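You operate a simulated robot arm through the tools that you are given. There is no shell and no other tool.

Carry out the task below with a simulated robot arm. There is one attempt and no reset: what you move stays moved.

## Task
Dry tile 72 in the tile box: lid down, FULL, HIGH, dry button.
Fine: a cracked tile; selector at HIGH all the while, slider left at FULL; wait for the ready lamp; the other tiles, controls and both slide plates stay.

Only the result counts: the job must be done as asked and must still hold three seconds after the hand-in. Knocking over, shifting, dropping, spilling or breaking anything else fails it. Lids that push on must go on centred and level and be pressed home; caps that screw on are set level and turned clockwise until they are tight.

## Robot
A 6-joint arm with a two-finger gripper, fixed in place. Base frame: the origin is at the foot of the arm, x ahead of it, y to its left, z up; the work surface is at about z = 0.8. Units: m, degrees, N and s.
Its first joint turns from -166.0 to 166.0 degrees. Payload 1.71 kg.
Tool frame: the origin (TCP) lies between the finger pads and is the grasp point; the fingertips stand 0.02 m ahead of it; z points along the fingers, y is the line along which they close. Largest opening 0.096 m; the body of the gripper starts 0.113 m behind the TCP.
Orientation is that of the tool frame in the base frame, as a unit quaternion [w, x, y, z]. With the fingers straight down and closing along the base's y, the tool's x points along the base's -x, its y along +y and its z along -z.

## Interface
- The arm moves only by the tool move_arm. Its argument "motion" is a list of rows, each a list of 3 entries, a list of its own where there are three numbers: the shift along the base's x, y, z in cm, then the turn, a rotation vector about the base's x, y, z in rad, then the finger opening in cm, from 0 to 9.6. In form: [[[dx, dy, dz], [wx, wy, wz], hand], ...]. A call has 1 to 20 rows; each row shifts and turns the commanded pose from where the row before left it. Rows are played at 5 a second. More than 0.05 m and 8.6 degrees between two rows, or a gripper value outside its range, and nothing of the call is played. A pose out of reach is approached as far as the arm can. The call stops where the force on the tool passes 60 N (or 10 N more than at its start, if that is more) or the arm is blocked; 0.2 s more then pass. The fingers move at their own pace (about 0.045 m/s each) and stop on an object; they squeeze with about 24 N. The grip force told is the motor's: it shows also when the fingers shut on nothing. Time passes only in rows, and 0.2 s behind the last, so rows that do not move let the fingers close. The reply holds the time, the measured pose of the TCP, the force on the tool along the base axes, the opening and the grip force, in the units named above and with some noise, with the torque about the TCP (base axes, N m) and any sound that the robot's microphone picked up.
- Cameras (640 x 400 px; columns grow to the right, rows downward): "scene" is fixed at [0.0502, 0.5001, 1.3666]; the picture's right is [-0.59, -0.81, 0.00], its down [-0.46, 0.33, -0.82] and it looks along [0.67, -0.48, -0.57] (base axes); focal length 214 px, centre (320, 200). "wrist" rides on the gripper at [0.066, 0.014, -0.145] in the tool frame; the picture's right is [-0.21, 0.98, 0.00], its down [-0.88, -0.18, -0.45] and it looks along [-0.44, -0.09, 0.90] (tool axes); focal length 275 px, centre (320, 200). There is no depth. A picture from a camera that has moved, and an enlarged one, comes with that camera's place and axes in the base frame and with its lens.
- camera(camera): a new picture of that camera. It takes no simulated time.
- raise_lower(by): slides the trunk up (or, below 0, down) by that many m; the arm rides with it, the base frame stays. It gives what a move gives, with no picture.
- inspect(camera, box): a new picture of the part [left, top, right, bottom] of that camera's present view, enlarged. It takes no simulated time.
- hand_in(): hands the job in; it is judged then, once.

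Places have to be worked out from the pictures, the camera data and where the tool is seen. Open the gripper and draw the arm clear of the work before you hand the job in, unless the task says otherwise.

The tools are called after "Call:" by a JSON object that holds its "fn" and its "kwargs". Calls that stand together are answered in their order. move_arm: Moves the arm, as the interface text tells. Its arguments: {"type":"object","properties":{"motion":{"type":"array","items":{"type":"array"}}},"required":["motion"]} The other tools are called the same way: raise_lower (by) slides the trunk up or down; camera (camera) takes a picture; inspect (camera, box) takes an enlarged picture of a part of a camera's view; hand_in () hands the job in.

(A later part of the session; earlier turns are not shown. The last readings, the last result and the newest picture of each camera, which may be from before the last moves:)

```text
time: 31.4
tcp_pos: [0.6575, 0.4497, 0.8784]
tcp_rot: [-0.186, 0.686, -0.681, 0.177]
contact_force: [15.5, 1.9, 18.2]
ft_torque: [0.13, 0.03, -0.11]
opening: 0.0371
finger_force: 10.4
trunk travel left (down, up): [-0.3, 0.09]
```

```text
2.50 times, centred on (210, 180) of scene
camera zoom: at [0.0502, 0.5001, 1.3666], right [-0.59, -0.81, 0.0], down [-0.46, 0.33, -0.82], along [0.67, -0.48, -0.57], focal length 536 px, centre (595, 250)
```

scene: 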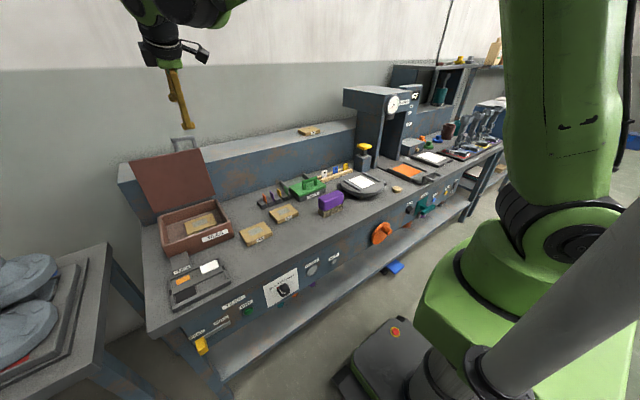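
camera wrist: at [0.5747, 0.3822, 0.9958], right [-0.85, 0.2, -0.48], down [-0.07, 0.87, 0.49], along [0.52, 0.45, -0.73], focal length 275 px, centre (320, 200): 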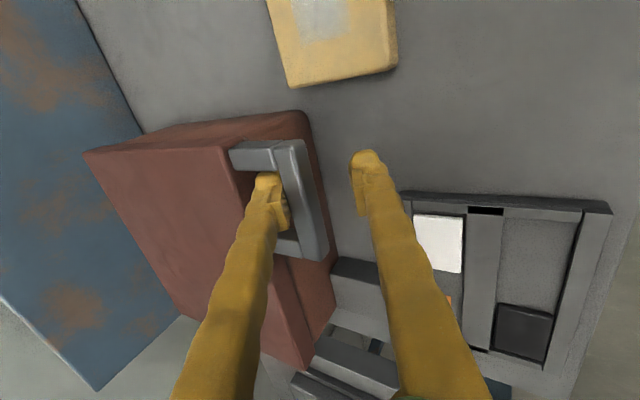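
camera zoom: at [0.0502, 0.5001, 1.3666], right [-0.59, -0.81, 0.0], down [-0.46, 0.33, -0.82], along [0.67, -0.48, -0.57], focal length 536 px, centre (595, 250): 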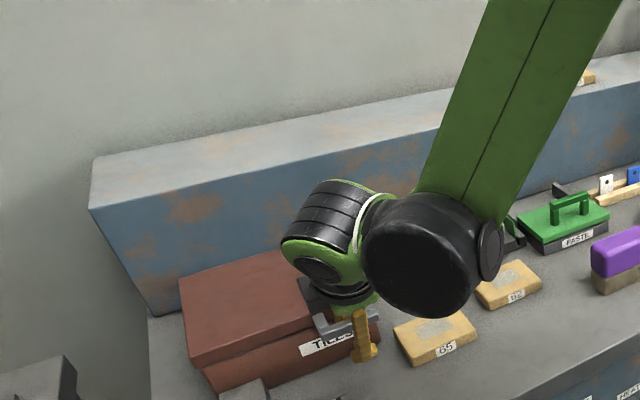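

The lid looks closed and the rear finger is pressing against the handle bar (about 24 N). I relieve that by shifting forward/up slightly, then withdraw along the tool axis.

Call:
{"fn": "move_arm", "kwargs": {"motion": [[[0.5, 0, 0.3], [0, 0, 0], 3.7], [[0.4, 0, 0.3], [0, 0, 0], 3.8], [[0, 0, 0], [0, 0, 0], 3.8]]}}

Call:
{"fn": "inspect", "kwargs": {"camera": "wrist", "box": [180, 100, 420, 280]}}

```text
time: 32.2
tcp_pos: [0.6651, 0.4515, 0.8834]
tcp_rot: [-0.186, 0.687, -0.68, 0.176]
contact_force: [-0.9, -0.1, 0.1]
ft_torque: [0.0, 0.03, 0.0]
opening: 0.0378
finger_force: 0.1
trunk travel left (down, up): [-0.3, 0.09]
```

```text
2.22 times, centred on (300, 190) of wrist
camera zoom: at [0.5828, 0.3835, 1.0012], right [-0.85, 0.2, -0.48], down [-0.07, 0.87, 0.49], along [0.52, 0.45, -0.73], focal length 612 px, centre (364, 222)
```

zoom: 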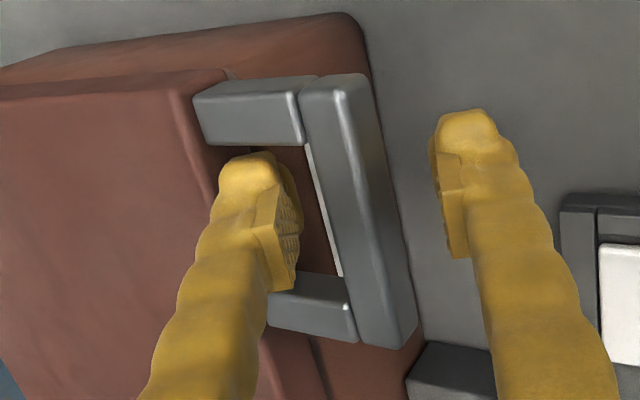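

No contact now and the finger is free inside the handle. I withdraw along the finger axis.

Call:
{"fn": "move_arm", "kwargs": {"motion": [[[-0.75, 0, 1.3], [0, 0, 0], 3.8], [[-0.75, 0, 1.3], [0, 0, 0], 3.8], [[-1, 0, 1.74], [0, 0, 0], 3.8], [[-1, 0, 1.74], [0, 0, 0], 3.8], [[-1, 0, 1.74], [0, 0, 0], 3.8], [[-1, 0, 2.5], [0, 0, 0], 3.8], [[0, 0, 0], [0, 0, 0], 3.8]]}}

Call:
{"fn": "camera", "kwargs": {"camera": "wrist"}}

Call:
{"fn": "inspect", "kwargs": {"camera": "scene", "box": [110, 100, 310, 260]}}

Call:
{"fn": "inspect", "kwargs": {"camera": "scene", "box": [130, 180, 250, 260]}}

```text
time: 33.8
tcp_pos: [0.6109, 0.4487, 0.9853]
tcp_rot: [-0.186, 0.686, -0.68, 0.177]
contact_force: [0.2, -0.3, 0.5]
ft_torque: [-0.02, 0.03, 0.0]
opening: 0.038
finger_force: 0.0
trunk travel left (down, up): [-0.3, 0.09]
```

```text
taken
camera wrist: at [0.5281, 0.3823, 1.1029], right [-0.85, 0.2, -0.48], down [-0.07, 0.87, 0.49], along [0.52, 0.45, -0.73], focal length 275 px, centre (320, 200)
```

wrist: 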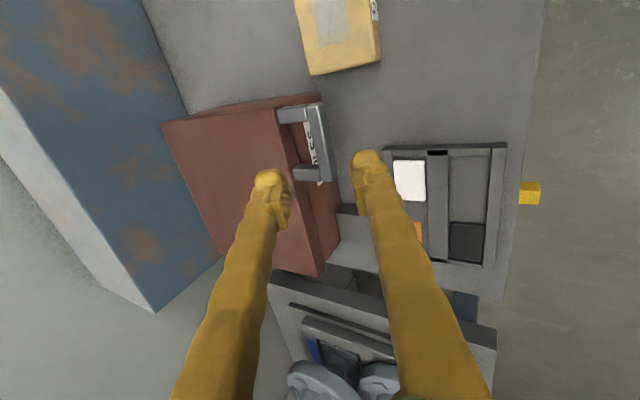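

```text
2.50 times, centred on (210, 180) of scene
camera zoom: at [0.0502, 0.5001, 1.3666], right [-0.59, -0.81, 0.0], down [-0.46, 0.33, -0.82], along [0.67, -0.48, -0.57], focal length 536 px, centre (595, 250)
```

zoom: 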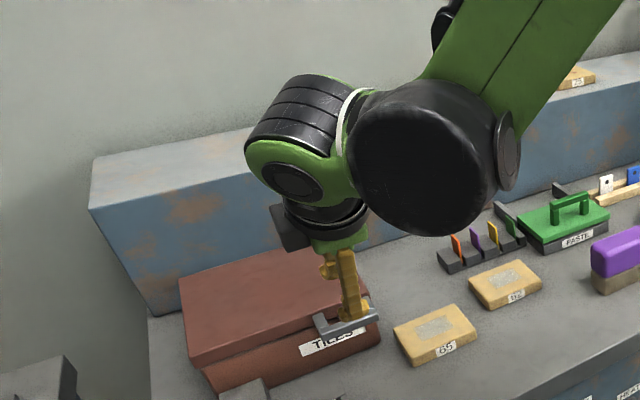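

```text
5.00 times, centred on (190, 220) of scene
camera zoom: at [0.0502, 0.5001, 1.3666], right [-0.59, -0.81, 0.0], down [-0.46, 0.33, -0.82], along [0.67, -0.48, -0.57], focal length 1072 px, centre (970, 100)
```

zoom: 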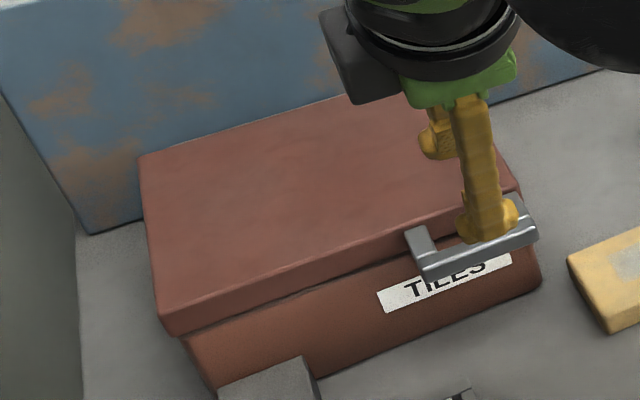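

The lid is down flat on the box. Now for the panel on the bench's front face (x≈0.5), I back off and tilt the tool further toward horizontal (+x) so I can see and reach the controls.

Call:
{"fn": "move_arm", "kwargs": {"motion": [[[-2.4, 0, 1.0], [0, -0.1, 0], 2.0], [[-2.4, 0, 0.5], [0, -0.12, 0], 0.0], [[-2.4, 0, 0], [0, -0.12, 0], 0.0], [[-2.4, 0, 0], [0, -0.12, 0], 0.0], [[-2.4, 0, 0], [0, -0.12, 0], 0.0], [[-2.4, 0, 0], [0, 0, 0], 0.0], [[-2.4, 0, 0], [0, 0, 0], 0.0], [[0, 0, 0], [0, 0, 0], 0.0], [[0, 0, 0], [0, 0, 0], 0.0]]}}

Call:
{"fn": "camera", "kwargs": {"camera": "wrist"}}

Call:
{"fn": "camera", "kwargs": {"camera": "scene"}}

```text
time: 35.8
tcp_pos: [0.4417, 0.4506, 1.0032]
tcp_rot: [-0.373, 0.607, -0.599, 0.365]
contact_force: [0.2, 0.1, -0.6]
ft_torque: [-0.03, 0.02, 0.02]
opening: 0.0
finger_force: 24.1
trunk travel left (down, up): [-0.3, 0.09]
```

```text
taken
camera wrist: at [0.3081, 0.3825, 1.0547], right [-0.45, 0.2, -0.87], down [-0.33, 0.87, 0.37], along [0.83, 0.45, -0.32], focal length 275 px, centre (320, 200)
```

wrist: 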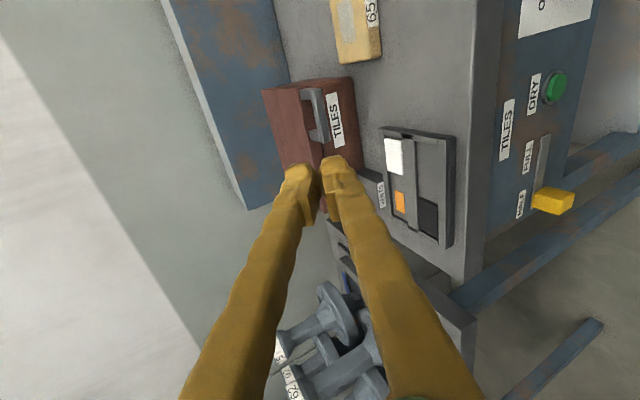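

```text
taken
```

scene: 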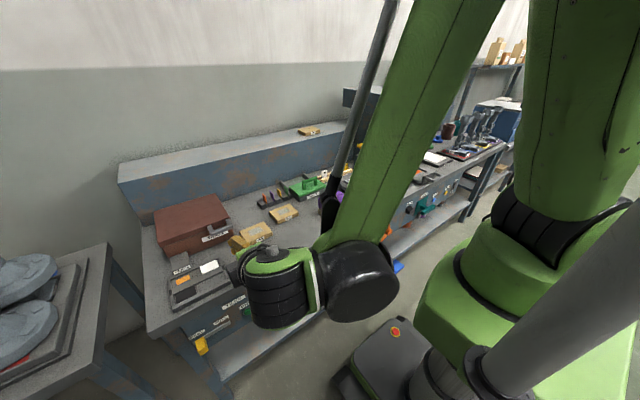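

The wrist camera now sees part of the panel. I zoom in to locate the slider, DRY button and labels.

Call:
{"fn": "inspect", "kwargs": {"camera": "wrist", "box": [460, 0, 640, 240]}}

Call:
{"fn": "inspect", "kwargs": {"camera": "wrist", "box": [480, 110, 600, 230]}}

```text
1.67 times, centred on (550, 120) of wrist
camera zoom: at [0.3081, 0.3825, 1.0547], right [-0.45, 0.2, -0.87], down [-0.33, 0.87, 0.37], along [0.83, 0.45, -0.32], focal length 459 px, centre (-63, 333)
```

zoom: 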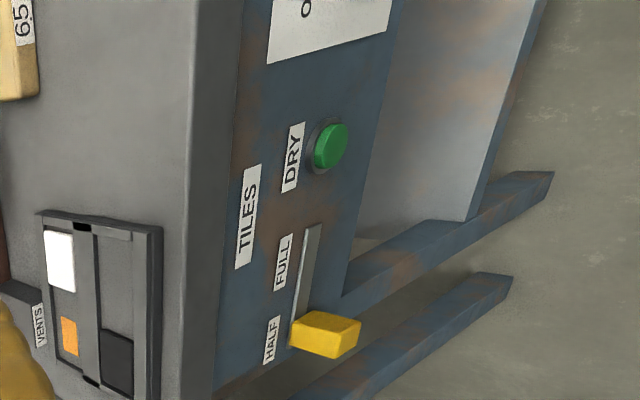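

```text
3.33 times, centred on (540, 170) of wrist
camera zoom: at [0.3081, 0.3825, 1.0547], right [-0.45, 0.2, -0.87], down [-0.33, 0.87, 0.37], along [0.83, 0.45, -0.32], focal length 918 px, centre (-413, 300)
```

zoom: 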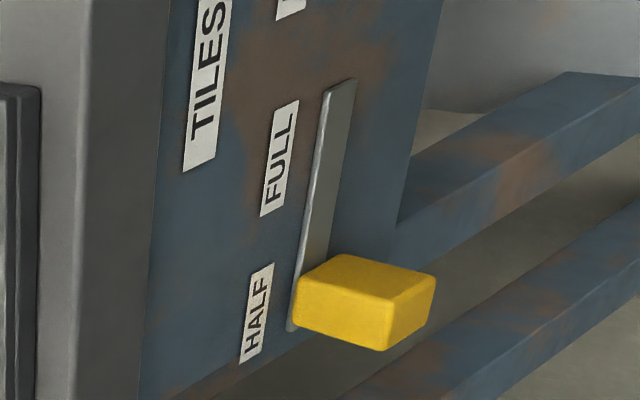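

I zoom the scene camera on the same controls to triangulate them well.

Call:
{"fn": "inspect", "kwargs": {"camera": "scene", "box": [180, 310, 270, 366]}}

Call:
{"fn": "inspect", "kwargs": {"camera": "scene", "box": [255, 260, 325, 310]}}

```text
7.11 times, centred on (225, 338) of scene
camera zoom: at [0.0502, 0.5001, 1.3666], right [-0.59, -0.81, 0.0], down [-0.46, 0.33, -0.82], along [0.67, -0.48, -0.57], focal length 1525 px, centre (996, -781)
```

zoom: 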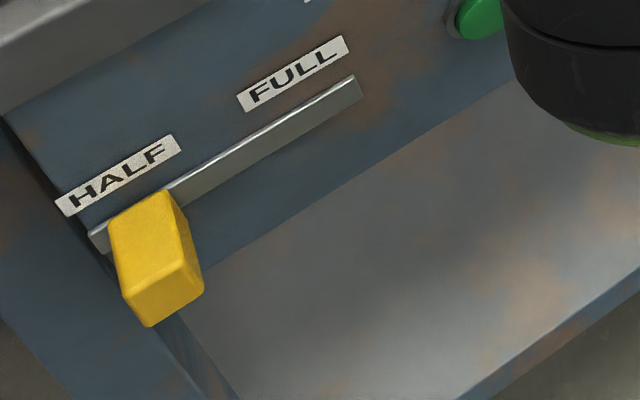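

```text
8.00 times, centred on (290, 285) of scene
camera zoom: at [0.0502, 0.5001, 1.3666], right [-0.59, -0.81, 0.0], down [-0.46, 0.33, -0.82], along [0.67, -0.48, -0.57], focal length 1716 px, centre (560, -480)
```

zoom: 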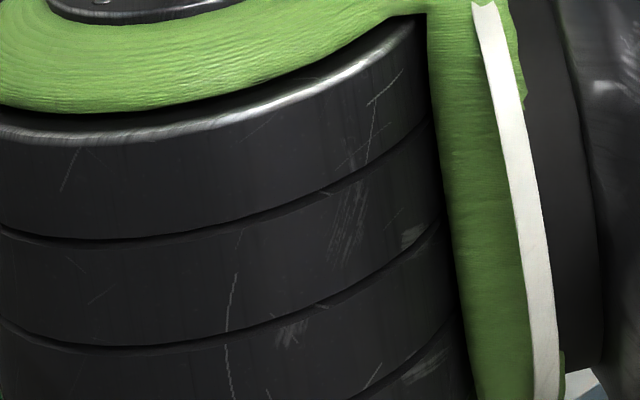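

The slider block triangulates to y 0.608–0.631, z 0.638–0.664, sticking out to x≈0.466; its HALF/FULL labels are at y≈0.623/0.553. With fingers closed I go down in front of the panel to the +y side of the block, staying back at x≈0.42.

Call:
{"fn": "move_arm", "kwargs": {"motion": [[[-0.3, 2.1, -3], [0, 0, 0], 0.0], [[-0.3, 2.1, -3], [0, 0, 0], 0.0], [[-0.3, 2.1, -3], [0, 0, 0], 0.0], [[-0.3, 2.1, -3], [0, 0, 0], 0.0], [[-0.3, 2.1, -3], [0, 0, 0], 0.0], [[-0.3, 2.1, -3], [0, 0, 0], 0.0], [[-0.3, 2.1, -3], [0, 0, 0], 0.0], [[-0.2, 2.1, -3], [0, 0, 0], 0.0], [[-0.2, 2.1, -3], [0, 0, 0], 0.0], [[0, 2.0, -3], [0, 0, 0], 0.0], [[0, 0, 0], [0, 0, 0], 0.0], [[0, 0, 0], [0, 0, 0], 0.0]]}}

Call:
{"fn": "camera", "kwargs": {"camera": "wrist"}}

Call:
{"fn": "camera", "kwargs": {"camera": "scene"}}

```text
time: 38.4
tcp_pos: [0.425, 0.6803, 0.7228]
tcp_rot: [-0.373, 0.607, -0.599, 0.366]
contact_force: [0.4, 0.3, -1.1]
ft_torque: [0.04, 0.02, -0.03]
opening: 0.0002
finger_force: 23.7
out of reach, approached as far as the arm can: row 2, 3, 4, 5
trunk travel left (down, up): [-0.3, 0.09]
```

```text
taken
camera wrist: at [0.2907, 0.6133, 0.7748], right [-0.45, 0.2, -0.87], down [-0.33, 0.87, 0.37], along [0.83, 0.45, -0.32], focal length 275 px, centre (320, 200)
```

wrist: 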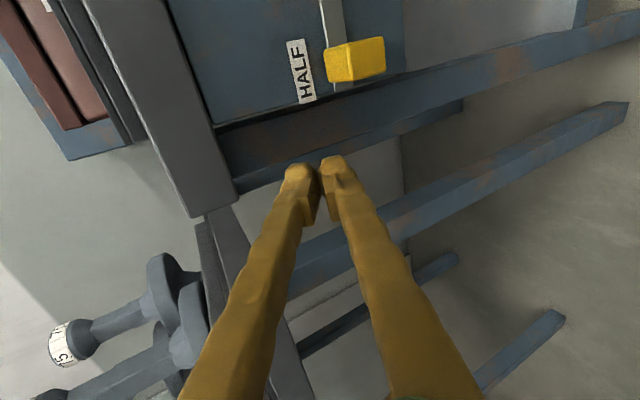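

```text
taken
```

scene: 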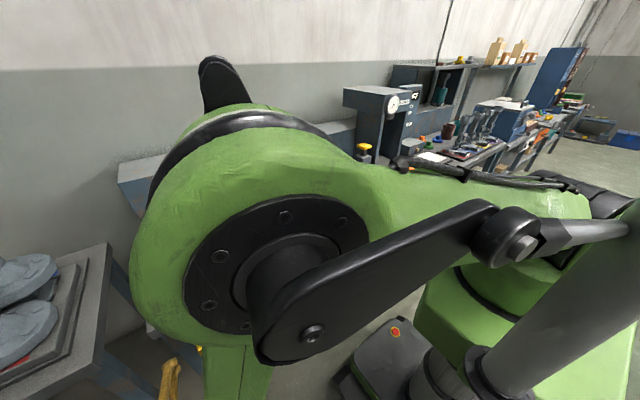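

The block is visible above the fingertips in the wrist view; I'm on its +y side. The arm re-folded its elbow but the tool pose is good. I now lower and advance so the fingertips come level with the block, still 1.5+ cm clear on its +y side.

Call:
{"fn": "move_arm", "kwargs": {"motion": [[[0, 0, -1.6], [0, 0, 0], 0.0], [[0, 0, -1.6], [0, 0, 0], 0.0], [[0, -0.4, -1.6], [0, 0, 0], 0.0], [[0, -0.4, -1.4], [0, 0, 0], 0.0], [[0, -0.4, 0], [0, 0, 0], 0.0], [[0, 0, 0], [0, 0, 0], 0.0]]}}

Call:
{"fn": "camera", "kwargs": {"camera": "wrist"}}

```text
time: 39.8
tcp_pos: [0.4269, 0.6781, 0.6616]
tcp_rot: [-0.371, 0.607, -0.6, 0.366]
contact_force: [0.1, 0.7, -1.4]
ft_torque: [-0.01, -0.02, 0.04]
opening: 0.0003
finger_force: 23.9
out of reach, approached as far as the arm can: row 4, 5
trunk travel left (down, up): [-0.3, 0.09]
```

```text
taken
camera wrist: at [0.293, 0.6106, 0.7143], right [-0.45, 0.2, -0.87], down [-0.32, 0.87, 0.37], along [0.83, 0.45, -0.33], focal length 275 px, centre (320, 200)
```

wrist: 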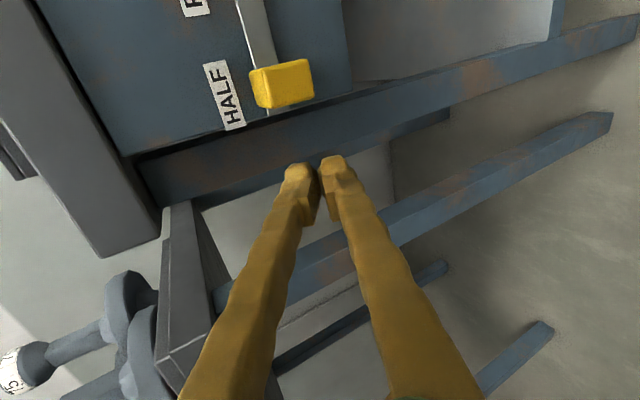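

This pose is near the arm's inner reach limit. Raising the trunk gives the arm more room below the shoulder, so I raise it by 0.085 (everything in front of the bench edge is clear).

Call:
{"fn": "raise_lower", "kwargs": {"by": 0.085}}

Call:
{"fn": "camera", "kwargs": {"camera": "scene"}}

```text
time: 41.0
tcp_pos: [0.4266, 0.6779, 0.7478]
tcp_rot: [-0.372, 0.607, -0.6, 0.366]
contact_force: [0.7, 0.9, -0.2]
ft_torque: [0.0, 0.0, 0.02]
opening: 0.0001
finger_force: 23.8
trunk travel left (down, up): [-0.385, 0.005]
```

```text
taken
```

scene: 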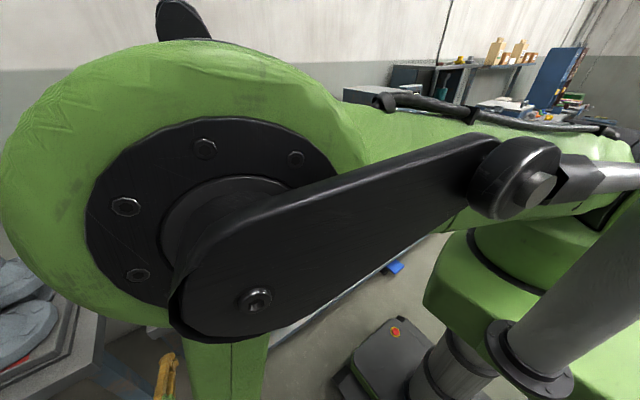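

The trunk is up 8.5 cm. Now I lower the tool back to the block's height and advance, keeping y≈0.665.

Call:
{"fn": "move_arm", "kwargs": {"motion": [[[0, -0.4, -2.2], [0, 0, 0], 0.0], [[0, -0.4, -2.2], [0, 0, 0], 0.0], [[0, -0.3, -2.2], [0, 0, 0], 0.0], [[0, 0, -2.2], [0, 0, 0], 0.0], [[1.3, 0, 0], [0, 0, 0], 0.0], [[1.2, 0, 0], [0, 0, 0], 0.0], [[0, 0, 0], [0, 0, 0], 0.0]]}}

Call:
{"fn": "camera", "kwargs": {"camera": "wrist"}}

Call:
{"fn": "camera", "kwargs": {"camera": "scene"}}

```text
time: 42.6
tcp_pos: [0.456, 0.6814, 0.7108]
tcp_rot: [-0.371, 0.608, -0.6, 0.365]
contact_force: [0.2, 0.1, 0.6]
ft_torque: [0.01, 0.0, 0.0]
opening: 0.0
finger_force: 23.8
out of reach, approached as far as the arm can: row 1, 2, 3, 4
trunk travel left (down, up): [-0.385, 0.005]
```

```text
taken
camera wrist: at [0.3219, 0.6153, 0.7632], right [-0.45, 0.2, -0.87], down [-0.32, 0.87, 0.37], along [0.83, 0.45, -0.33], focal length 275 px, centre (320, 200)
```

wrist: 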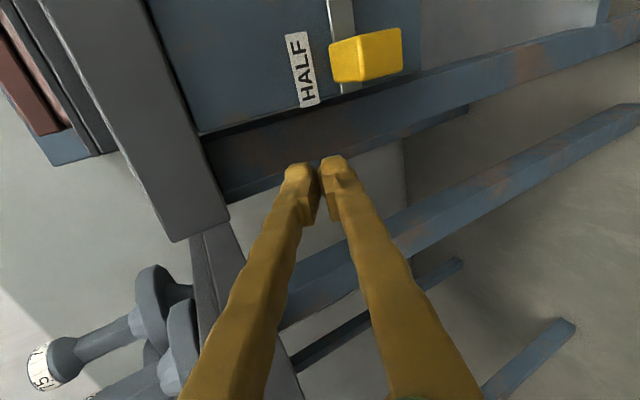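

```text
taken
```

scene: 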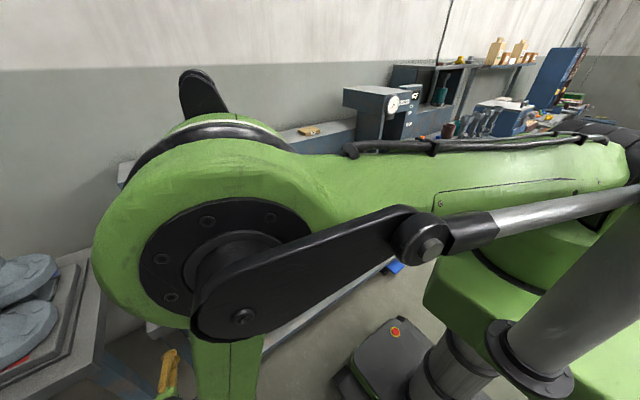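

Going lower here hits an arm limit, so instead I'll lower the trunk so that the panel falls in the arm's comfortable zone. First I back off and raise the tool to about z≈1.05, clear of the bench front.

Call:
{"fn": "move_arm", "kwargs": {"motion": [[[-1.0, 0, 1.5], [0, 0, 0], 0.0], [[-1.0, 0, 3], [0, 0, 0], 0.0], [[0, 0, 3], [0, 0, 0], 0.0], [[0, 0, 3], [0, 0, 0], 0.0], [[0, 0, 3], [0, 0, 0], 0.0], [[0, 0, 3], [0, 0, 0], 0.0], [[0, 0, 3], [0, 0, 0], 0.0], [[0, 0, 3], [0, 0, 0], 0.0], [[0, 0, 3], [0, 0, 0], 0.0], [[0, 0, 3], [0, 0, 0], 0.0], [[0, 0, 3], [0, 0, 0], 0.0], [[0, 0, 0], [0, 0, 0], 0.0], [[0, 0, 0], [0, 0, 0], 0.0]]}}

Call:
{"fn": "camera", "kwargs": {"camera": "scene"}}

```text
time: 45.4
tcp_pos: [0.4373, 0.6834, 1.0254]
tcp_rot: [-0.372, 0.606, -0.6, 0.366]
contact_force: [-1.0, 0.0, 0.5]
ft_torque: [0.04, 0.0, -0.01]
opening: 0.0
finger_force: 24.1
trunk travel left (down, up): [-0.385, 0.005]
```

```text
taken
```

scene: 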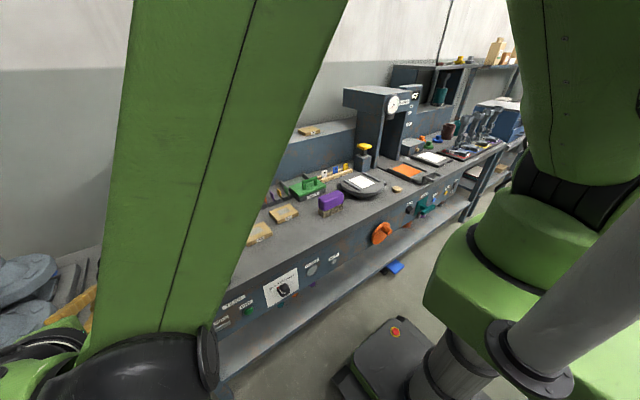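

The arm is back in its good configuration. I lower the trunk by 0.30, which brings the same tool pose to z≈0.73, on the +y side of and in front of the slider.

Call:
{"fn": "raise_lower", "kwargs": {"by": -0.3}}

Call:
{"fn": "camera", "kwargs": {"camera": "wrist"}}

Call:
{"fn": "camera", "kwargs": {"camera": "scene"}}

```text
time: 48.4
tcp_pos: [0.4372, 0.6815, 0.724]
tcp_rot: [-0.372, 0.607, -0.599, 0.366]
contact_force: [-0.5, -0.4, 0.2]
ft_torque: [-0.01, -0.02, -0.02]
opening: 0.0
finger_force: 23.8
trunk travel left (down, up): [-0.085, 0.305]
```

```text
taken
camera wrist: at [0.3029, 0.6153, 0.7767], right [-0.45, 0.2, -0.87], down [-0.32, 0.87, 0.37], along [0.83, 0.45, -0.33], focal length 275 px, centre (320, 200)
```

wrist: 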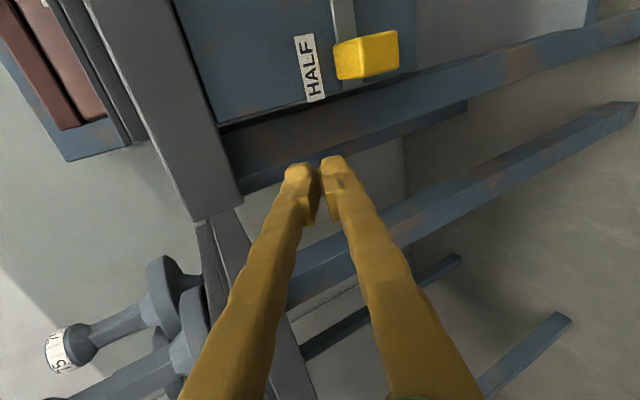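

```text
taken
```

scene: 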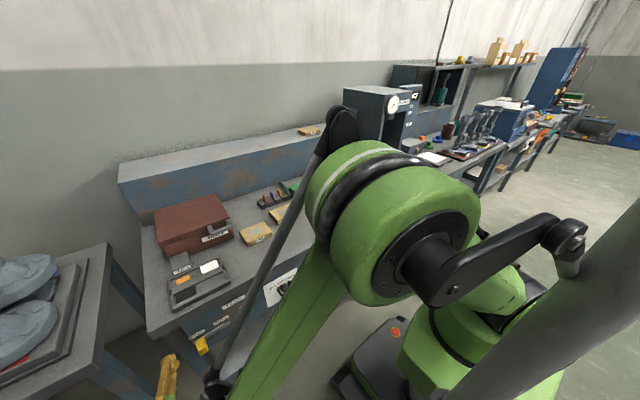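

Good; the lid is confirmed closed and the fingers are on the slider's +y side. I lower ~6.5 cm and advance to block depth while moving to y≈0.66.

Call:
{"fn": "move_arm", "kwargs": {"motion": [[[0, -0.4, -2.2], [0, 0, 0], 0.0], [[0, -0.4, -2.2], [0, 0, 0], 0.0], [[0, -0.4, -2.0], [0, 0, 0], 0.0], [[1.0, 0, 0], [0, 0, 0], 0.0], [[1.0, 0, 0], [0, 0, 0], 0.0], [[0, 0, 0], [0, 0, 0], 0.0]]}}

Call:
{"fn": "camera", "kwargs": {"camera": "wrist"}}

Call:
{"fn": "camera", "kwargs": {"camera": "scene"}}

```text
time: 49.8
tcp_pos: [0.4564, 0.6701, 0.6597]
tcp_rot: [-0.371, 0.607, -0.6, 0.366]
contact_force: [0.7, -0.2, -0.1]
ft_torque: [0.03, -0.01, -0.01]
opening: 0.0001
finger_force: 24.2
trunk travel left (down, up): [-0.085, 0.305]
```

```text
taken
camera wrist: at [0.323, 0.6036, 0.7124], right [-0.45, 0.2, -0.87], down [-0.32, 0.87, 0.37], along [0.83, 0.45, -0.33], focal length 275 px, centre (320, 200)
```

wrist: 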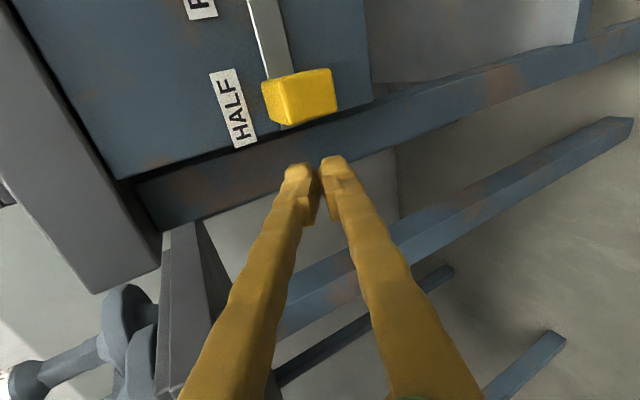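

```text
taken
```

scene: 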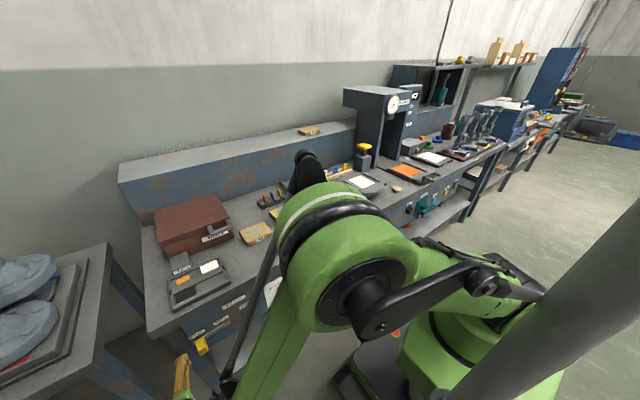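

Reachable with good accuracy. I advance 1.5 cm so the fingertips are beside the block, then push it along -y most of the way (to finger y≈0.60).

Call:
{"fn": "move_arm", "kwargs": {"motion": [[[0.8, 0, 0], [0, 0, 0], 0.0], [[0.7, 0, 0], [0, 0, 0], 0.0], [[0, -1, 0], [0, 0, 0], 0.0], [[0, -1, 0], [0, 0, 0], 0.0], [[0, -1, 0], [0, 0, 0], 0.0], [[0, -1, 0], [0, 0, 0], 0.0], [[0, -1, 0], [0, 0, 0], 0.0], [[0, -1, 0], [0, 0, 0], 0.0], [[0, 0, 0], [0, 0, 0], 0.0]]}}

Call:
{"fn": "camera", "kwargs": {"camera": "wrist"}}

Call:
{"fn": "inspect", "kwargs": {"camera": "scene", "box": [160, 290, 290, 380]}}

```text
time: 51.8
tcp_pos: [0.4734, 0.6104, 0.6607]
tcp_rot: [-0.372, 0.606, -0.6, 0.367]
contact_force: [-0.5, 0.2, 0.0]
ft_torque: [-0.02, 0.01, -0.01]
opening: 0.0002
finger_force: 29.5
trunk travel left (down, up): [-0.085, 0.305]
```

```text
taken
camera wrist: at [0.3389, 0.5433, 0.7123], right [-0.45, 0.2, -0.87], down [-0.32, 0.87, 0.37], along [0.83, 0.45, -0.33], focal length 275 px, centre (320, 200)
```

wrist: 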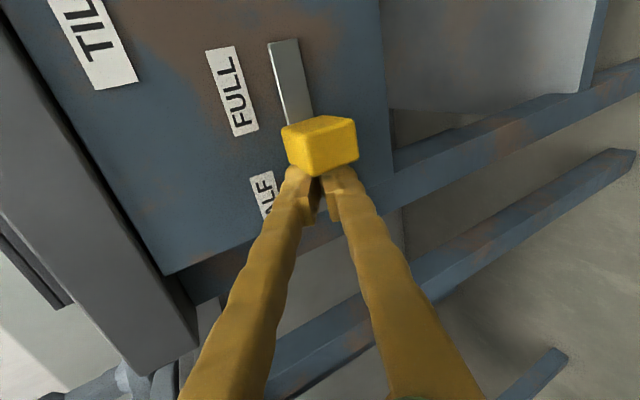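

```text
4.44 times, centred on (225, 335) of scene
camera zoom: at [0.0502, 0.5001, 1.3666], right [-0.59, -0.81, 0.0], down [-0.46, 0.33, -0.82], along [0.67, -0.48, -0.57], focal length 953 px, centre (742, -400)
```

zoom: 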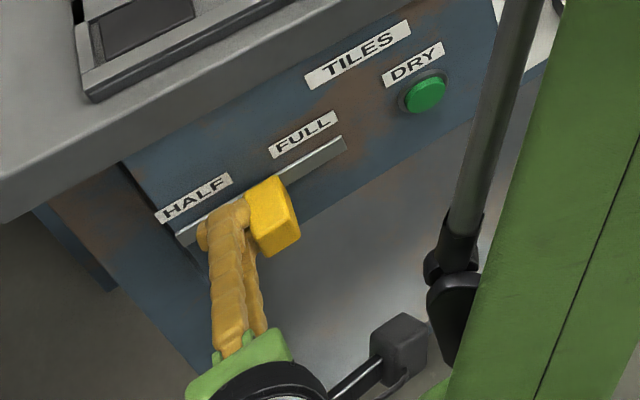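

The slider slides with the finger. I continue pushing toward FULL in small steps.

Call:
{"fn": "move_arm", "kwargs": {"motion": [[[0, -0.8, 0], [0, 0, 0], 0.0], [[0, -0.8, 0], [0, 0, 0], 0.0], [[0, -0.7, 0], [0, 0, 0], 0.0], [[0, -0.6, 0], [0, 0, 0], 0.0], [[0, -0.5, 0], [0, 0, 0], 0.0], [[0, 0, 0], [0, 0, 0], 0.0]]}}

Call:
{"fn": "camera", "kwargs": {"camera": "wrist"}}

Call:
{"fn": "inspect", "kwargs": {"camera": "scene", "box": [160, 290, 290, 380]}}

```text
time: 53.2
tcp_pos: [0.4725, 0.5764, 0.6594]
tcp_rot: [-0.372, 0.607, -0.6, 0.365]
contact_force: [-0.5, -0.5, 0.1]
ft_torque: [-0.01, -0.03, 0.0]
opening: 0.0001
finger_force: 28.8
trunk travel left (down, up): [-0.085, 0.305]
```

```text
taken
camera wrist: at [0.3378, 0.5094, 0.7124], right [-0.45, 0.2, -0.87], down [-0.32, 0.87, 0.37], along [0.83, 0.45, -0.33], focal length 275 px, centre (320, 200)
```

wrist: 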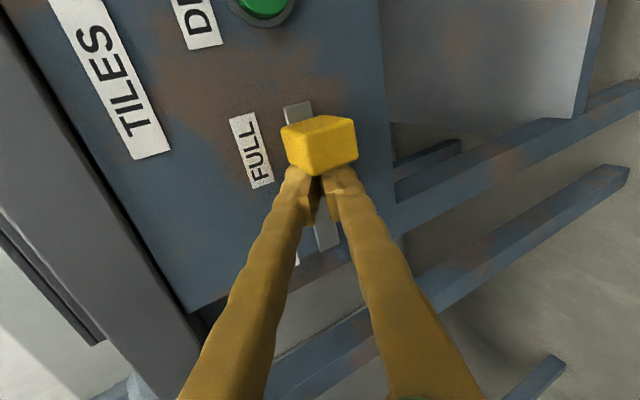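

```text
4.44 times, centred on (225, 335) of scene
camera zoom: at [0.0502, 0.5001, 1.3666], right [-0.59, -0.81, 0.0], down [-0.46, 0.33, -0.82], along [0.67, -0.48, -0.57], focal length 953 px, centre (742, -400)
```

zoom: 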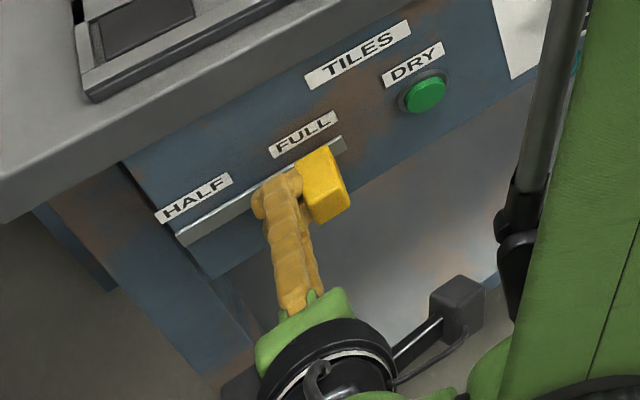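

The block sits under FULL with about the same remaining slot as it had at HALF. I push a few mm more to feel whether the end stop is reached.

Call:
{"fn": "move_arm", "kwargs": {"motion": [[[0, -0.3, 0], [0, 0, 0], 0.0], [[0, 0, 0], [0, 0, 0], 0.0]]}}

Call:
{"fn": "inspect", "kwargs": {"camera": "wrist", "box": [200, 60, 400, 220]}}

```text
time: 53.8
tcp_pos: [0.4721, 0.5732, 0.6596]
tcp_rot: [-0.373, 0.607, -0.599, 0.366]
contact_force: [2.8, 10.1, 2.8]
ft_torque: [0.04, -0.04, 0.13]
opening: 0.0059
finger_force: 29.8
trunk travel left (down, up): [-0.085, 0.305]
```

```text
2.50 times, centred on (300, 140) of wrist
camera zoom: at [0.3378, 0.5068, 0.7122], right [-0.45, 0.2, -0.87], down [-0.32, 0.87, 0.37], along [0.83, 0.45, -0.33], focal length 688 px, centre (370, 350)
```

zoom: 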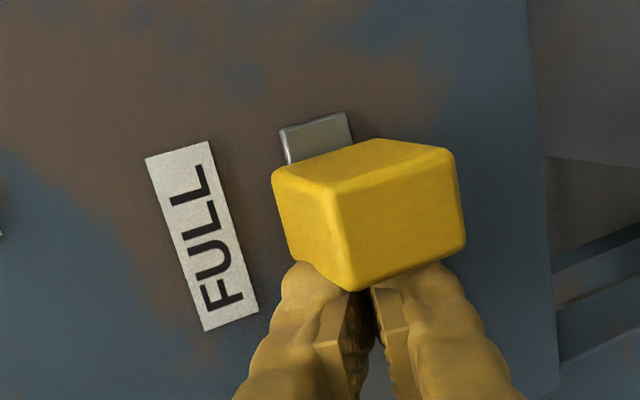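

A 10 N reaction appeared — the end stop at FULL is reached. I back off to +y, then away from the panel, and verify the slider stays.

Call:
{"fn": "move_arm", "kwargs": {"motion": [[[0, 0.5, 0], [0, 0, 0], 0.0], [[0, 1.0, 0], [0, 0, 0], 0.0], [[-1.5, 0.5, 0], [0, 0, 0], 0.0], [[-1.5, 0, 0], [0, 0, 0], 0.0], [[-1.5, 0, 0], [0, 0, 0], 0.0], [[0, 0, 0], [0, 0, 0], 0.0]]}}

Call:
{"fn": "camera", "kwargs": {"camera": "wrist"}}

Call:
{"fn": "inspect", "kwargs": {"camera": "scene", "box": [160, 260, 320, 380]}}

```text
time: 55.2
tcp_pos: [0.4263, 0.5941, 0.6609]
tcp_rot: [-0.372, 0.606, -0.6, 0.366]
contact_force: [0.5, -0.6, -0.3]
ft_torque: [-0.01, -0.01, 0.04]
opening: 0.0
finger_force: 29.2
trunk travel left (down, up): [-0.085, 0.305]
```

```text
taken
camera wrist: at [0.292, 0.5267, 0.7125], right [-0.45, 0.2, -0.87], down [-0.32, 0.87, 0.37], along [0.83, 0.45, -0.33], focal length 275 px, centre (320, 200)
```

wrist: 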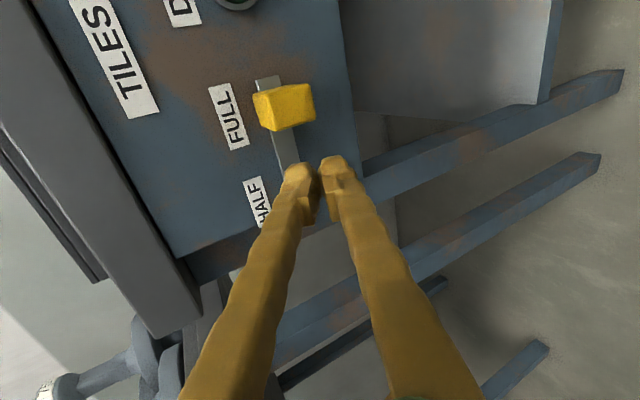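

```text
3.33 times, centred on (240, 320) of scene
camera zoom: at [0.0502, 0.5001, 1.3666], right [-0.59, -0.81, 0.0], down [-0.46, 0.33, -0.82], along [0.67, -0.48, -0.57], focal length 715 px, centre (587, -200)
```

zoom: 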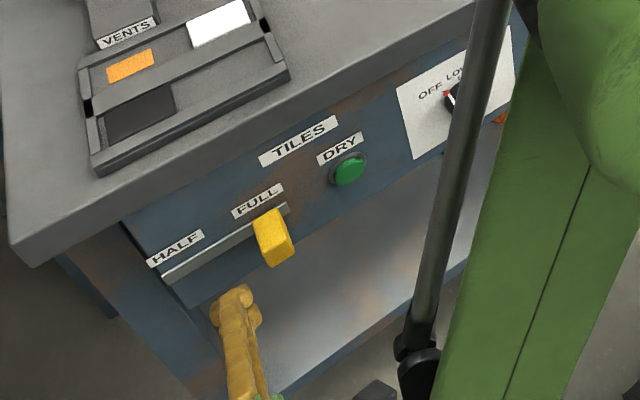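

The slider rests at FULL. Next, the selector knob (y≈0.345, z≈0.66): I move back a little and across toward it, staying clear of the DRY button and slider.

Call:
{"fn": "move_arm", "kwargs": {"motion": [[[-1.0, 0, 1.0], [0, 0, 0], 0.0], [[-0.5, -2.5, 1.0], [0, 0, 0], 0.0], [[0, -2.5, 0.5], [0, 0, 0], 0.0], [[0, -2.5, 0.5], [0, 0, 0], 0.0], [[0, -2.5, 0.5], [0, 0, 0], 0.0], [[0, -2.5, 0.5], [0, 0, 0], 0.0], [[0, -2.5, 0], [0, 0, 0], 0.0], [[0, -2.5, 0], [0, 0, 0], 0.0], [[0, -2.5, 0], [0, 0, 0], 0.0], [[0, 0, 0], [0, 0, 0], 0.0], [[0, 0, 0], [0, 0, 0], 0.0]]}}

Call:
{"fn": "camera", "kwargs": {"camera": "wrist"}}

Call:
{"fn": "camera", "kwargs": {"camera": "scene"}}

```text
time: 57.6
tcp_pos: [0.4311, 0.4486, 0.7706]
tcp_rot: [-0.37, 0.607, -0.601, 0.367]
contact_force: [-0.3, 0.2, 0.5]
ft_torque: [-0.03, 0.01, 0.0]
opening: 0.0
finger_force: 29.4
out of reach, approached as far as the arm can: row 3, 4, 5, 6, 7, 8, 9
trunk travel left (down, up): [-0.085, 0.305]
```

```text
taken
camera wrist: at [0.297, 0.3816, 0.8239], right [-0.45, 0.2, -0.87], down [-0.32, 0.87, 0.37], along [0.83, 0.44, -0.33], focal length 275 px, centre (320, 200)
```

wrist: 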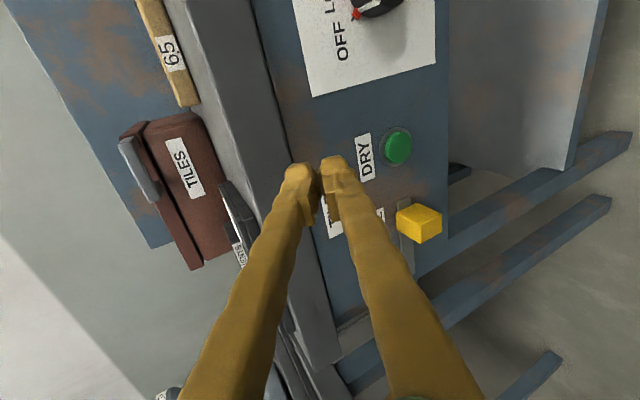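

```text
taken
```

scene: 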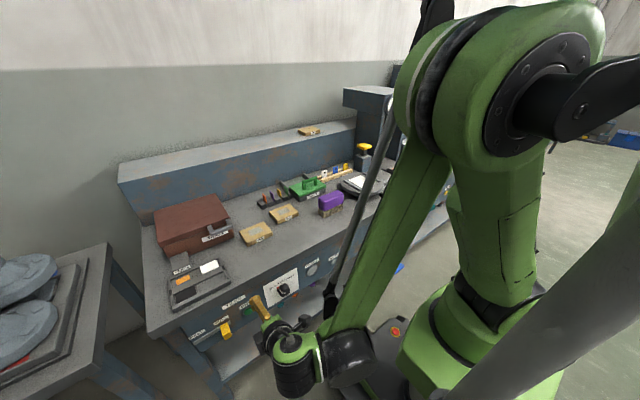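

The arm's inner reach limits this pose. Let me look closely at the knob's shape from the current views before choosing how to turn it.

Call:
{"fn": "inspect", "kwargs": {"camera": "scene", "box": [255, 260, 335, 310]}}

Call:
{"fn": "inspect", "kwargs": {"camera": "wrist", "box": [280, 0, 460, 110]}}

```text
8.00 times, centred on (295, 285) of scene
camera zoom: at [0.0502, 0.5001, 1.3666], right [-0.59, -0.81, 0.0], down [-0.46, 0.33, -0.82], along [0.67, -0.48, -0.57], focal length 1716 px, centre (520, -480)
```

zoom: 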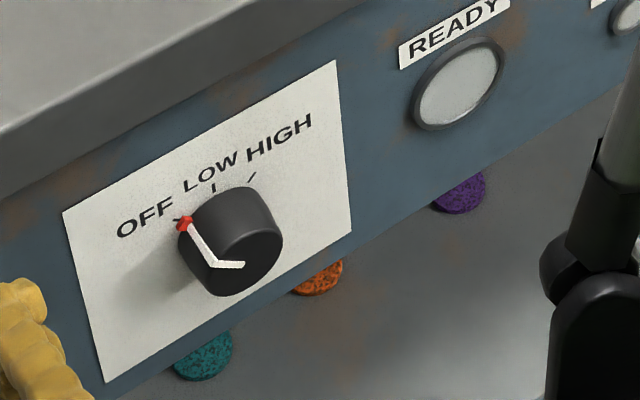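

```text
3.56 times, centred on (370, 55) of wrist
camera zoom: at [0.297, 0.3816, 0.8239], right [-0.45, 0.2, -0.87], down [-0.32, 0.87, 0.37], along [0.83, 0.44, -0.33], focal length 979 px, centre (142, 716)
```

zoom: 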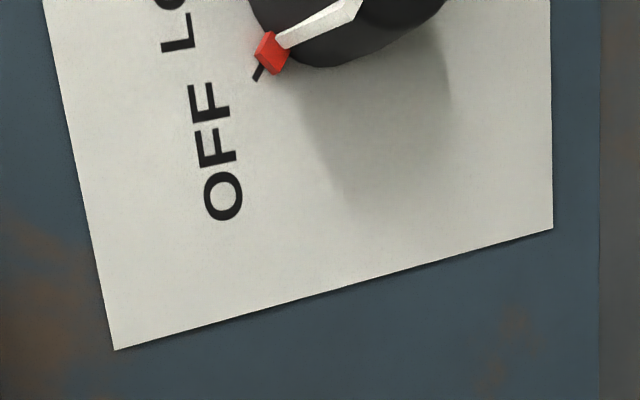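

The knob is a smooth ~4 cm cylinder at about (x 0.48–0.507, y 0.341, z 0.662), ticks at roughly ±50°, pointer at OFF. I'll straddle it from above-front with the fingers closing sideways and twist about the x axis; first I go up, reduce the tilt to ~30°, roll the gripper back 90°, then lower the trunk further.

Call:
{"fn": "move_arm", "kwargs": {"motion": [[[-0.5, 0, 2], [0, 0.096, 0], 2.0], [[-0.5, 0, 2], [0, 0.096, 0], 4.0], [[0, 0, 2], [0, 0.096, 0], 6.0], [[0, 0, 2], [0, 0.096, 0], 6.0], [[0, 0, 2], [0, 0.096, 0], 6.0], [[0, 0, 2], [0, 0.096, 0], 6.0], [[0, 0, 0], [0.0714, 0, -0.1237], 6.0], [[0, 0, 0], [0.0714, 0, -0.1237], 6.0], [[0, 0, 0], [0.0714, 0, -0.1237], 6.0], [[0, 0, 0], [0.0714, 0, -0.1237], 6.0], [[0, 0, 0], [0.0714, 0, -0.1237], 6.0], [[0, 0, 0], [0.0714, 0, -0.1237], 6.0], [[0, 0, 0], [0.0714, 0, -0.1237], 6.0], [[0, 0, 0], [0.0714, 0, -0.1237], 6.0], [[0, 0, 0], [0.0714, 0, -0.1237], 6.0], [[0, 0, 0], [0.0714, 0, -0.1237], 6.0], [[0, 0, 0], [0.0714, 0, -0.1237], 6.0], [[0, 0, 0], [0, 0, 0], 6.0]]}}

Call:
{"fn": "camera", "kwargs": {"camera": "wrist"}}

Call:
{"fn": "camera", "kwargs": {"camera": "scene"}}

```text
time: 61.4
tcp_pos: [0.4215, 0.4489, 0.8916]
tcp_rot: [0.264, -0.001, 0.965, 0.0]
contact_force: [-0.1, -0.1, 0.0]
ft_torque: [0.03, 0.01, -0.02]
opening: 0.0603
finger_force: 0.0
trunk travel left (down, up): [-0.085, 0.305]
```

```text
taken
camera wrist: at [0.2918, 0.4629, 0.9815], right [0.18, 0.98, 0.1], down [0.53, -0.18, 0.83], along [0.83, -0.09, -0.55], focal length 275 px, centre (320, 200)
```

wrist: 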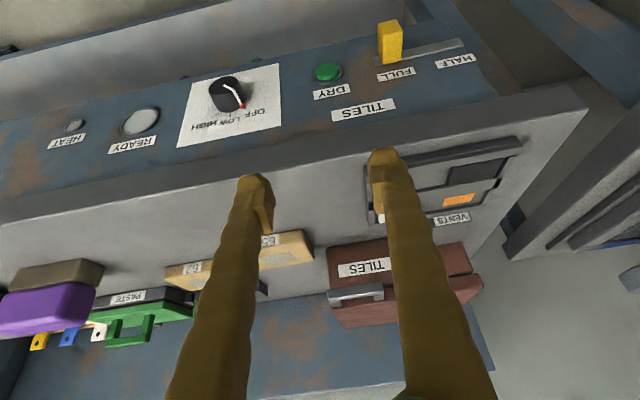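

```text
taken
```

scene: 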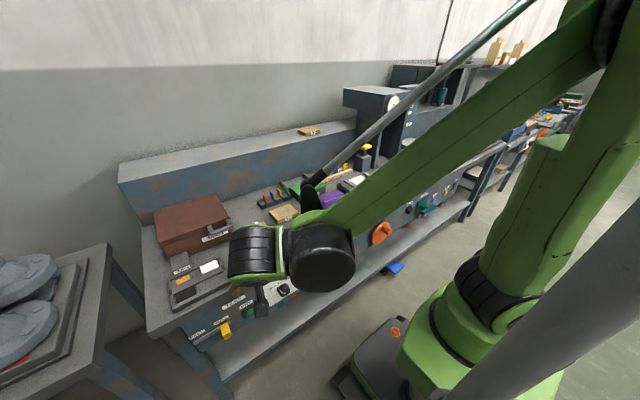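

Excellent view of the whole panel. I zoom on the knob and the button to measure them.

Call:
{"fn": "inspect", "kwargs": {"camera": "wrist", "box": [170, 50, 300, 150]}}

Call:
{"fn": "inspect", "kwargs": {"camera": "wrist", "box": [290, 10, 490, 130]}}

Call:
{"fn": "inspect", "kwargs": {"camera": "wrist", "box": [30, 80, 190, 180]}}

```text
4.00 times, centred on (235, 100) of wrist
camera zoom: at [0.2918, 0.4629, 0.9815], right [0.18, 0.98, 0.1], down [0.53, -0.18, 0.83], along [0.83, -0.09, -0.55], focal length 1101 px, centre (660, 600)
```

zoom: 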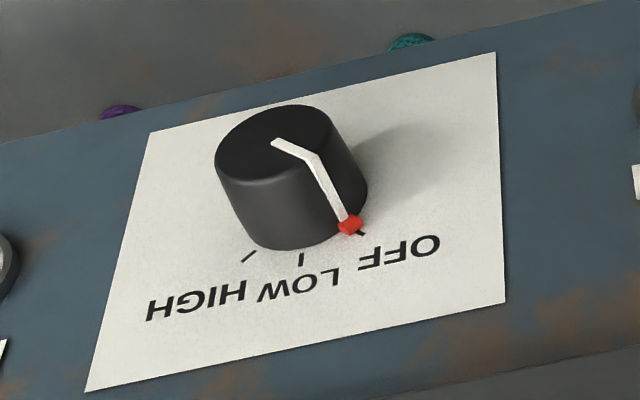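

```text
3.20 times, centred on (390, 70) of wrist
camera zoom: at [0.2918, 0.4629, 0.9815], right [0.18, 0.98, 0.1], down [0.53, -0.18, 0.83], along [0.83, -0.09, -0.55], focal length 881 px, centre (96, 616)
```

zoom: 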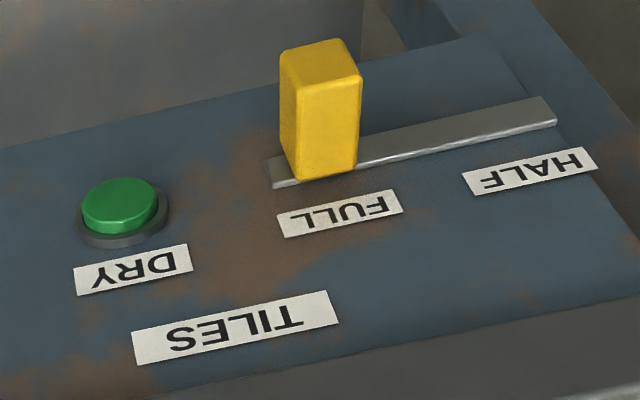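

```text
4.00 times, centred on (110, 130) of wrist
camera zoom: at [0.2918, 0.4629, 0.9815], right [0.18, 0.98, 0.1], down [0.53, -0.18, 0.83], along [0.83, -0.09, -0.55], focal length 1101 px, centre (1160, 480)
```

zoom: 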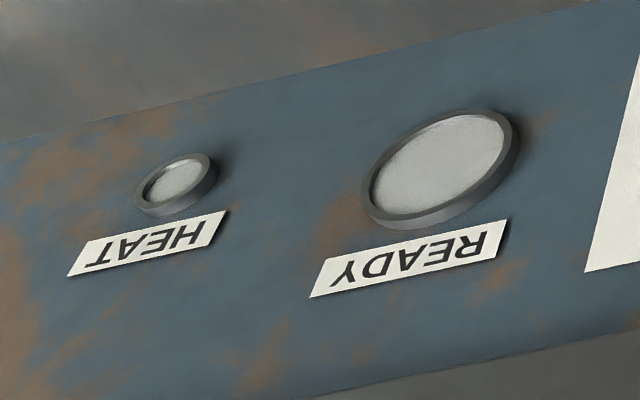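

From these views the knob axis is at about y≈0.340, z≈0.659, face x≈0.483, diameter ≈3.8 cm, and the ticks are at −45°/0°/+45°, so the turn is +90° about x. I lower the trunk 8 cm more for reach before orienting.

Call:
{"fn": "raise_lower", "kwargs": {"by": -0.08}}

```text
time: 62.6
tcp_pos: [0.4215, 0.4486, 0.8096]
tcp_rot: [0.264, -0.001, 0.964, -0.002]
contact_force: [0.0, -0.9, -0.3]
ft_torque: [0.02, -0.01, 0.0]
opening: 0.0602
finger_force: 0.0
trunk travel left (down, up): [-0.005, 0.385]
```

Now I rotate the gripper about −x by ~75° while descending to the pre-grasp in front of the knob.

Call:
{"fn": "move_arm", "kwargs": {"motion": [[[0, 0, -1.25], [-0.131, 0, 0], 6.0], [[0, 0, -1.25], [-0.131, 0, 0], 6.0], [[0, 0, -1.25], [-0.131, 0, 0], 6.0], [[0, 0, -1.25], [-0.131, 0, 0], 6.0], [[0, 0, -1.25], [-0.131, 0, 0], 6.0], [[0, -0.2, -1.25], [-0.131, 0, 0], 6.0], [[0, -0.2, -1.25], [-0.131, 0, 0], 6.0], [[0, -0.3, -1.25], [-0.131, 0, 0], 6.0], [[0, -0.3, -1.25], [-0.131, 0, 0], 6.0], [[0, -0.4, -1.25], [-0.131, 0, 0], 6.0], [[0, 0, 0], [0, 0, 0], 6.0], [[0, 0, 0], [0, 0, 0], 6.0]]}}

Call:
{"fn": "camera", "kwargs": {"camera": "wrist"}}

Call:
{"fn": "camera", "kwargs": {"camera": "scene"}}

```text
time: 64.6
tcp_pos: [0.4751, 0.4073, 0.7083]
tcp_rot: [0.235, -0.154, 0.802, -0.527]
contact_force: [0.1, 0.0, -0.9]
ft_torque: [-0.04, -0.02, -0.05]
opening: 0.06
finger_force: 0.3
out of reach, approached as far as the arm can: row 8, 9, 10
trunk travel left (down, up): [-0.005, 0.385]
stopped in row 10: the force on the tool passed its limit at 171 N (the readings are from after the stop); the commanded pose is now the measured one
```

```text
taken
camera wrist: at [0.3427, 0.4924, 0.7277], right [0.17, 0.49, -0.85], down [0.5, 0.7, 0.51], along [0.85, -0.51, -0.12], focal length 275 px, centre (320, 200)
```

wrist: 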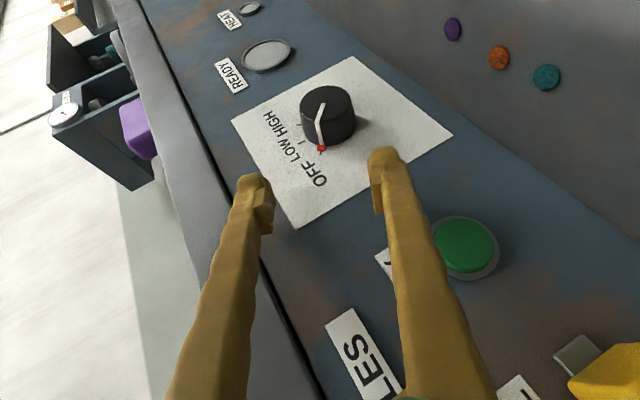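

```text
taken
```

scene: 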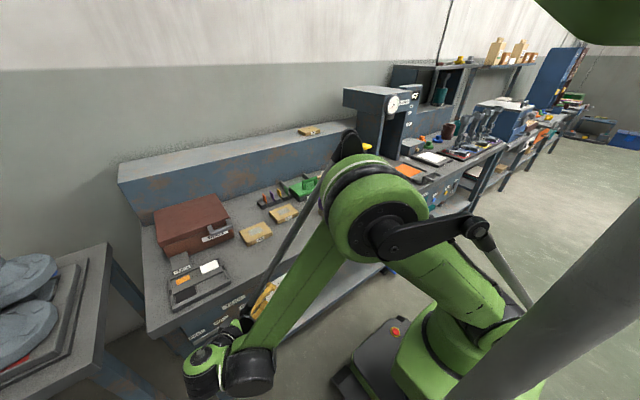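

A 171 N contact occurred as the arm deviated at a reach limit — most likely the upper finger touched the bench edge. The knob is still at OFF, and slider, button and tiles look unchanged. I back straight off in −x and up-rotate slightly, then re-check everything.

Call:
{"fn": "move_arm", "kwargs": {"motion": [[[-1.0, 0, 0], [0, 0, 0], 6.0], [[-1.0, 0, 0], [0, 0, 0], 6.0], [[-1.0, 0, 0], [0.05, 0, 0], 6.0], [[-1.0, 0, 0], [0.1, 0, 0], 6.0], [[0, 0, 0], [0.1, 0, 0], 6.0], [[0, 0, 0], [0, 0, 0], 6.0]]}}

Call:
{"fn": "camera", "kwargs": {"camera": "wrist"}}

Call:
{"fn": "inspect", "kwargs": {"camera": "scene", "box": [140, 180, 300, 350]}}

```text
time: 66.0
tcp_pos: [0.4541, 0.408, 0.7057]
tcp_rot: [0.252, -0.123, 0.862, -0.422]
contact_force: [0.3, -0.1, -0.1]
ft_torque: [-0.05, -0.02, -0.01]
opening: 0.0601
finger_force: 0.0
out of reach, approached as far as the arm can: row 1, 2
trunk travel left (down, up): [-0.005, 0.385]
```

```text
taken
camera wrist: at [0.3226, 0.485, 0.7472], right [0.17, 0.69, -0.7], down [0.5, 0.56, 0.67], along [0.85, -0.47, -0.25], focal length 275 px, centre (320, 200)
```

wrist: 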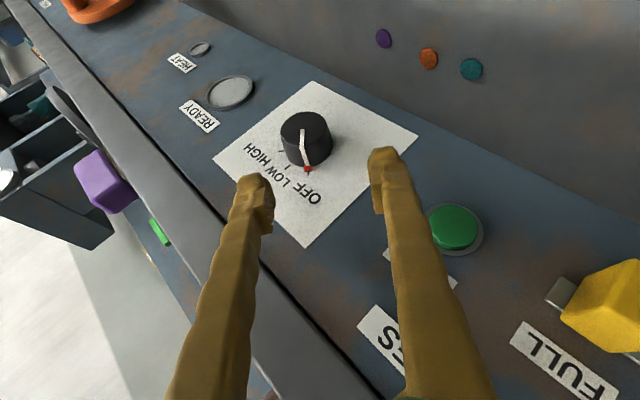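

```text
2.35 times, centred on (220, 265) of scene
camera zoom: at [0.0502, 0.5001, 1.3666], right [-0.59, -0.81, 0.0], down [-0.46, 0.33, -0.82], along [0.67, -0.48, -0.57], focal length 505 px, centre (555, 47)
```

zoom: 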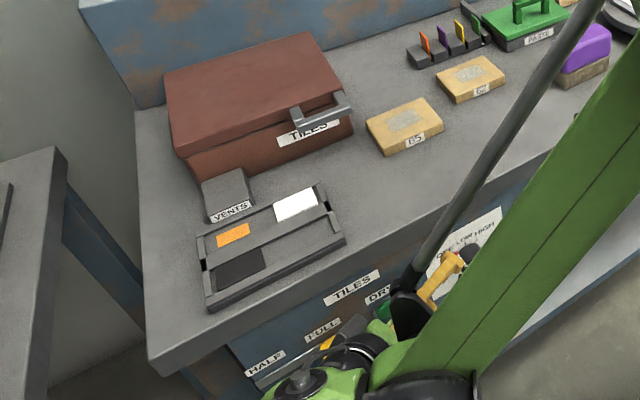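

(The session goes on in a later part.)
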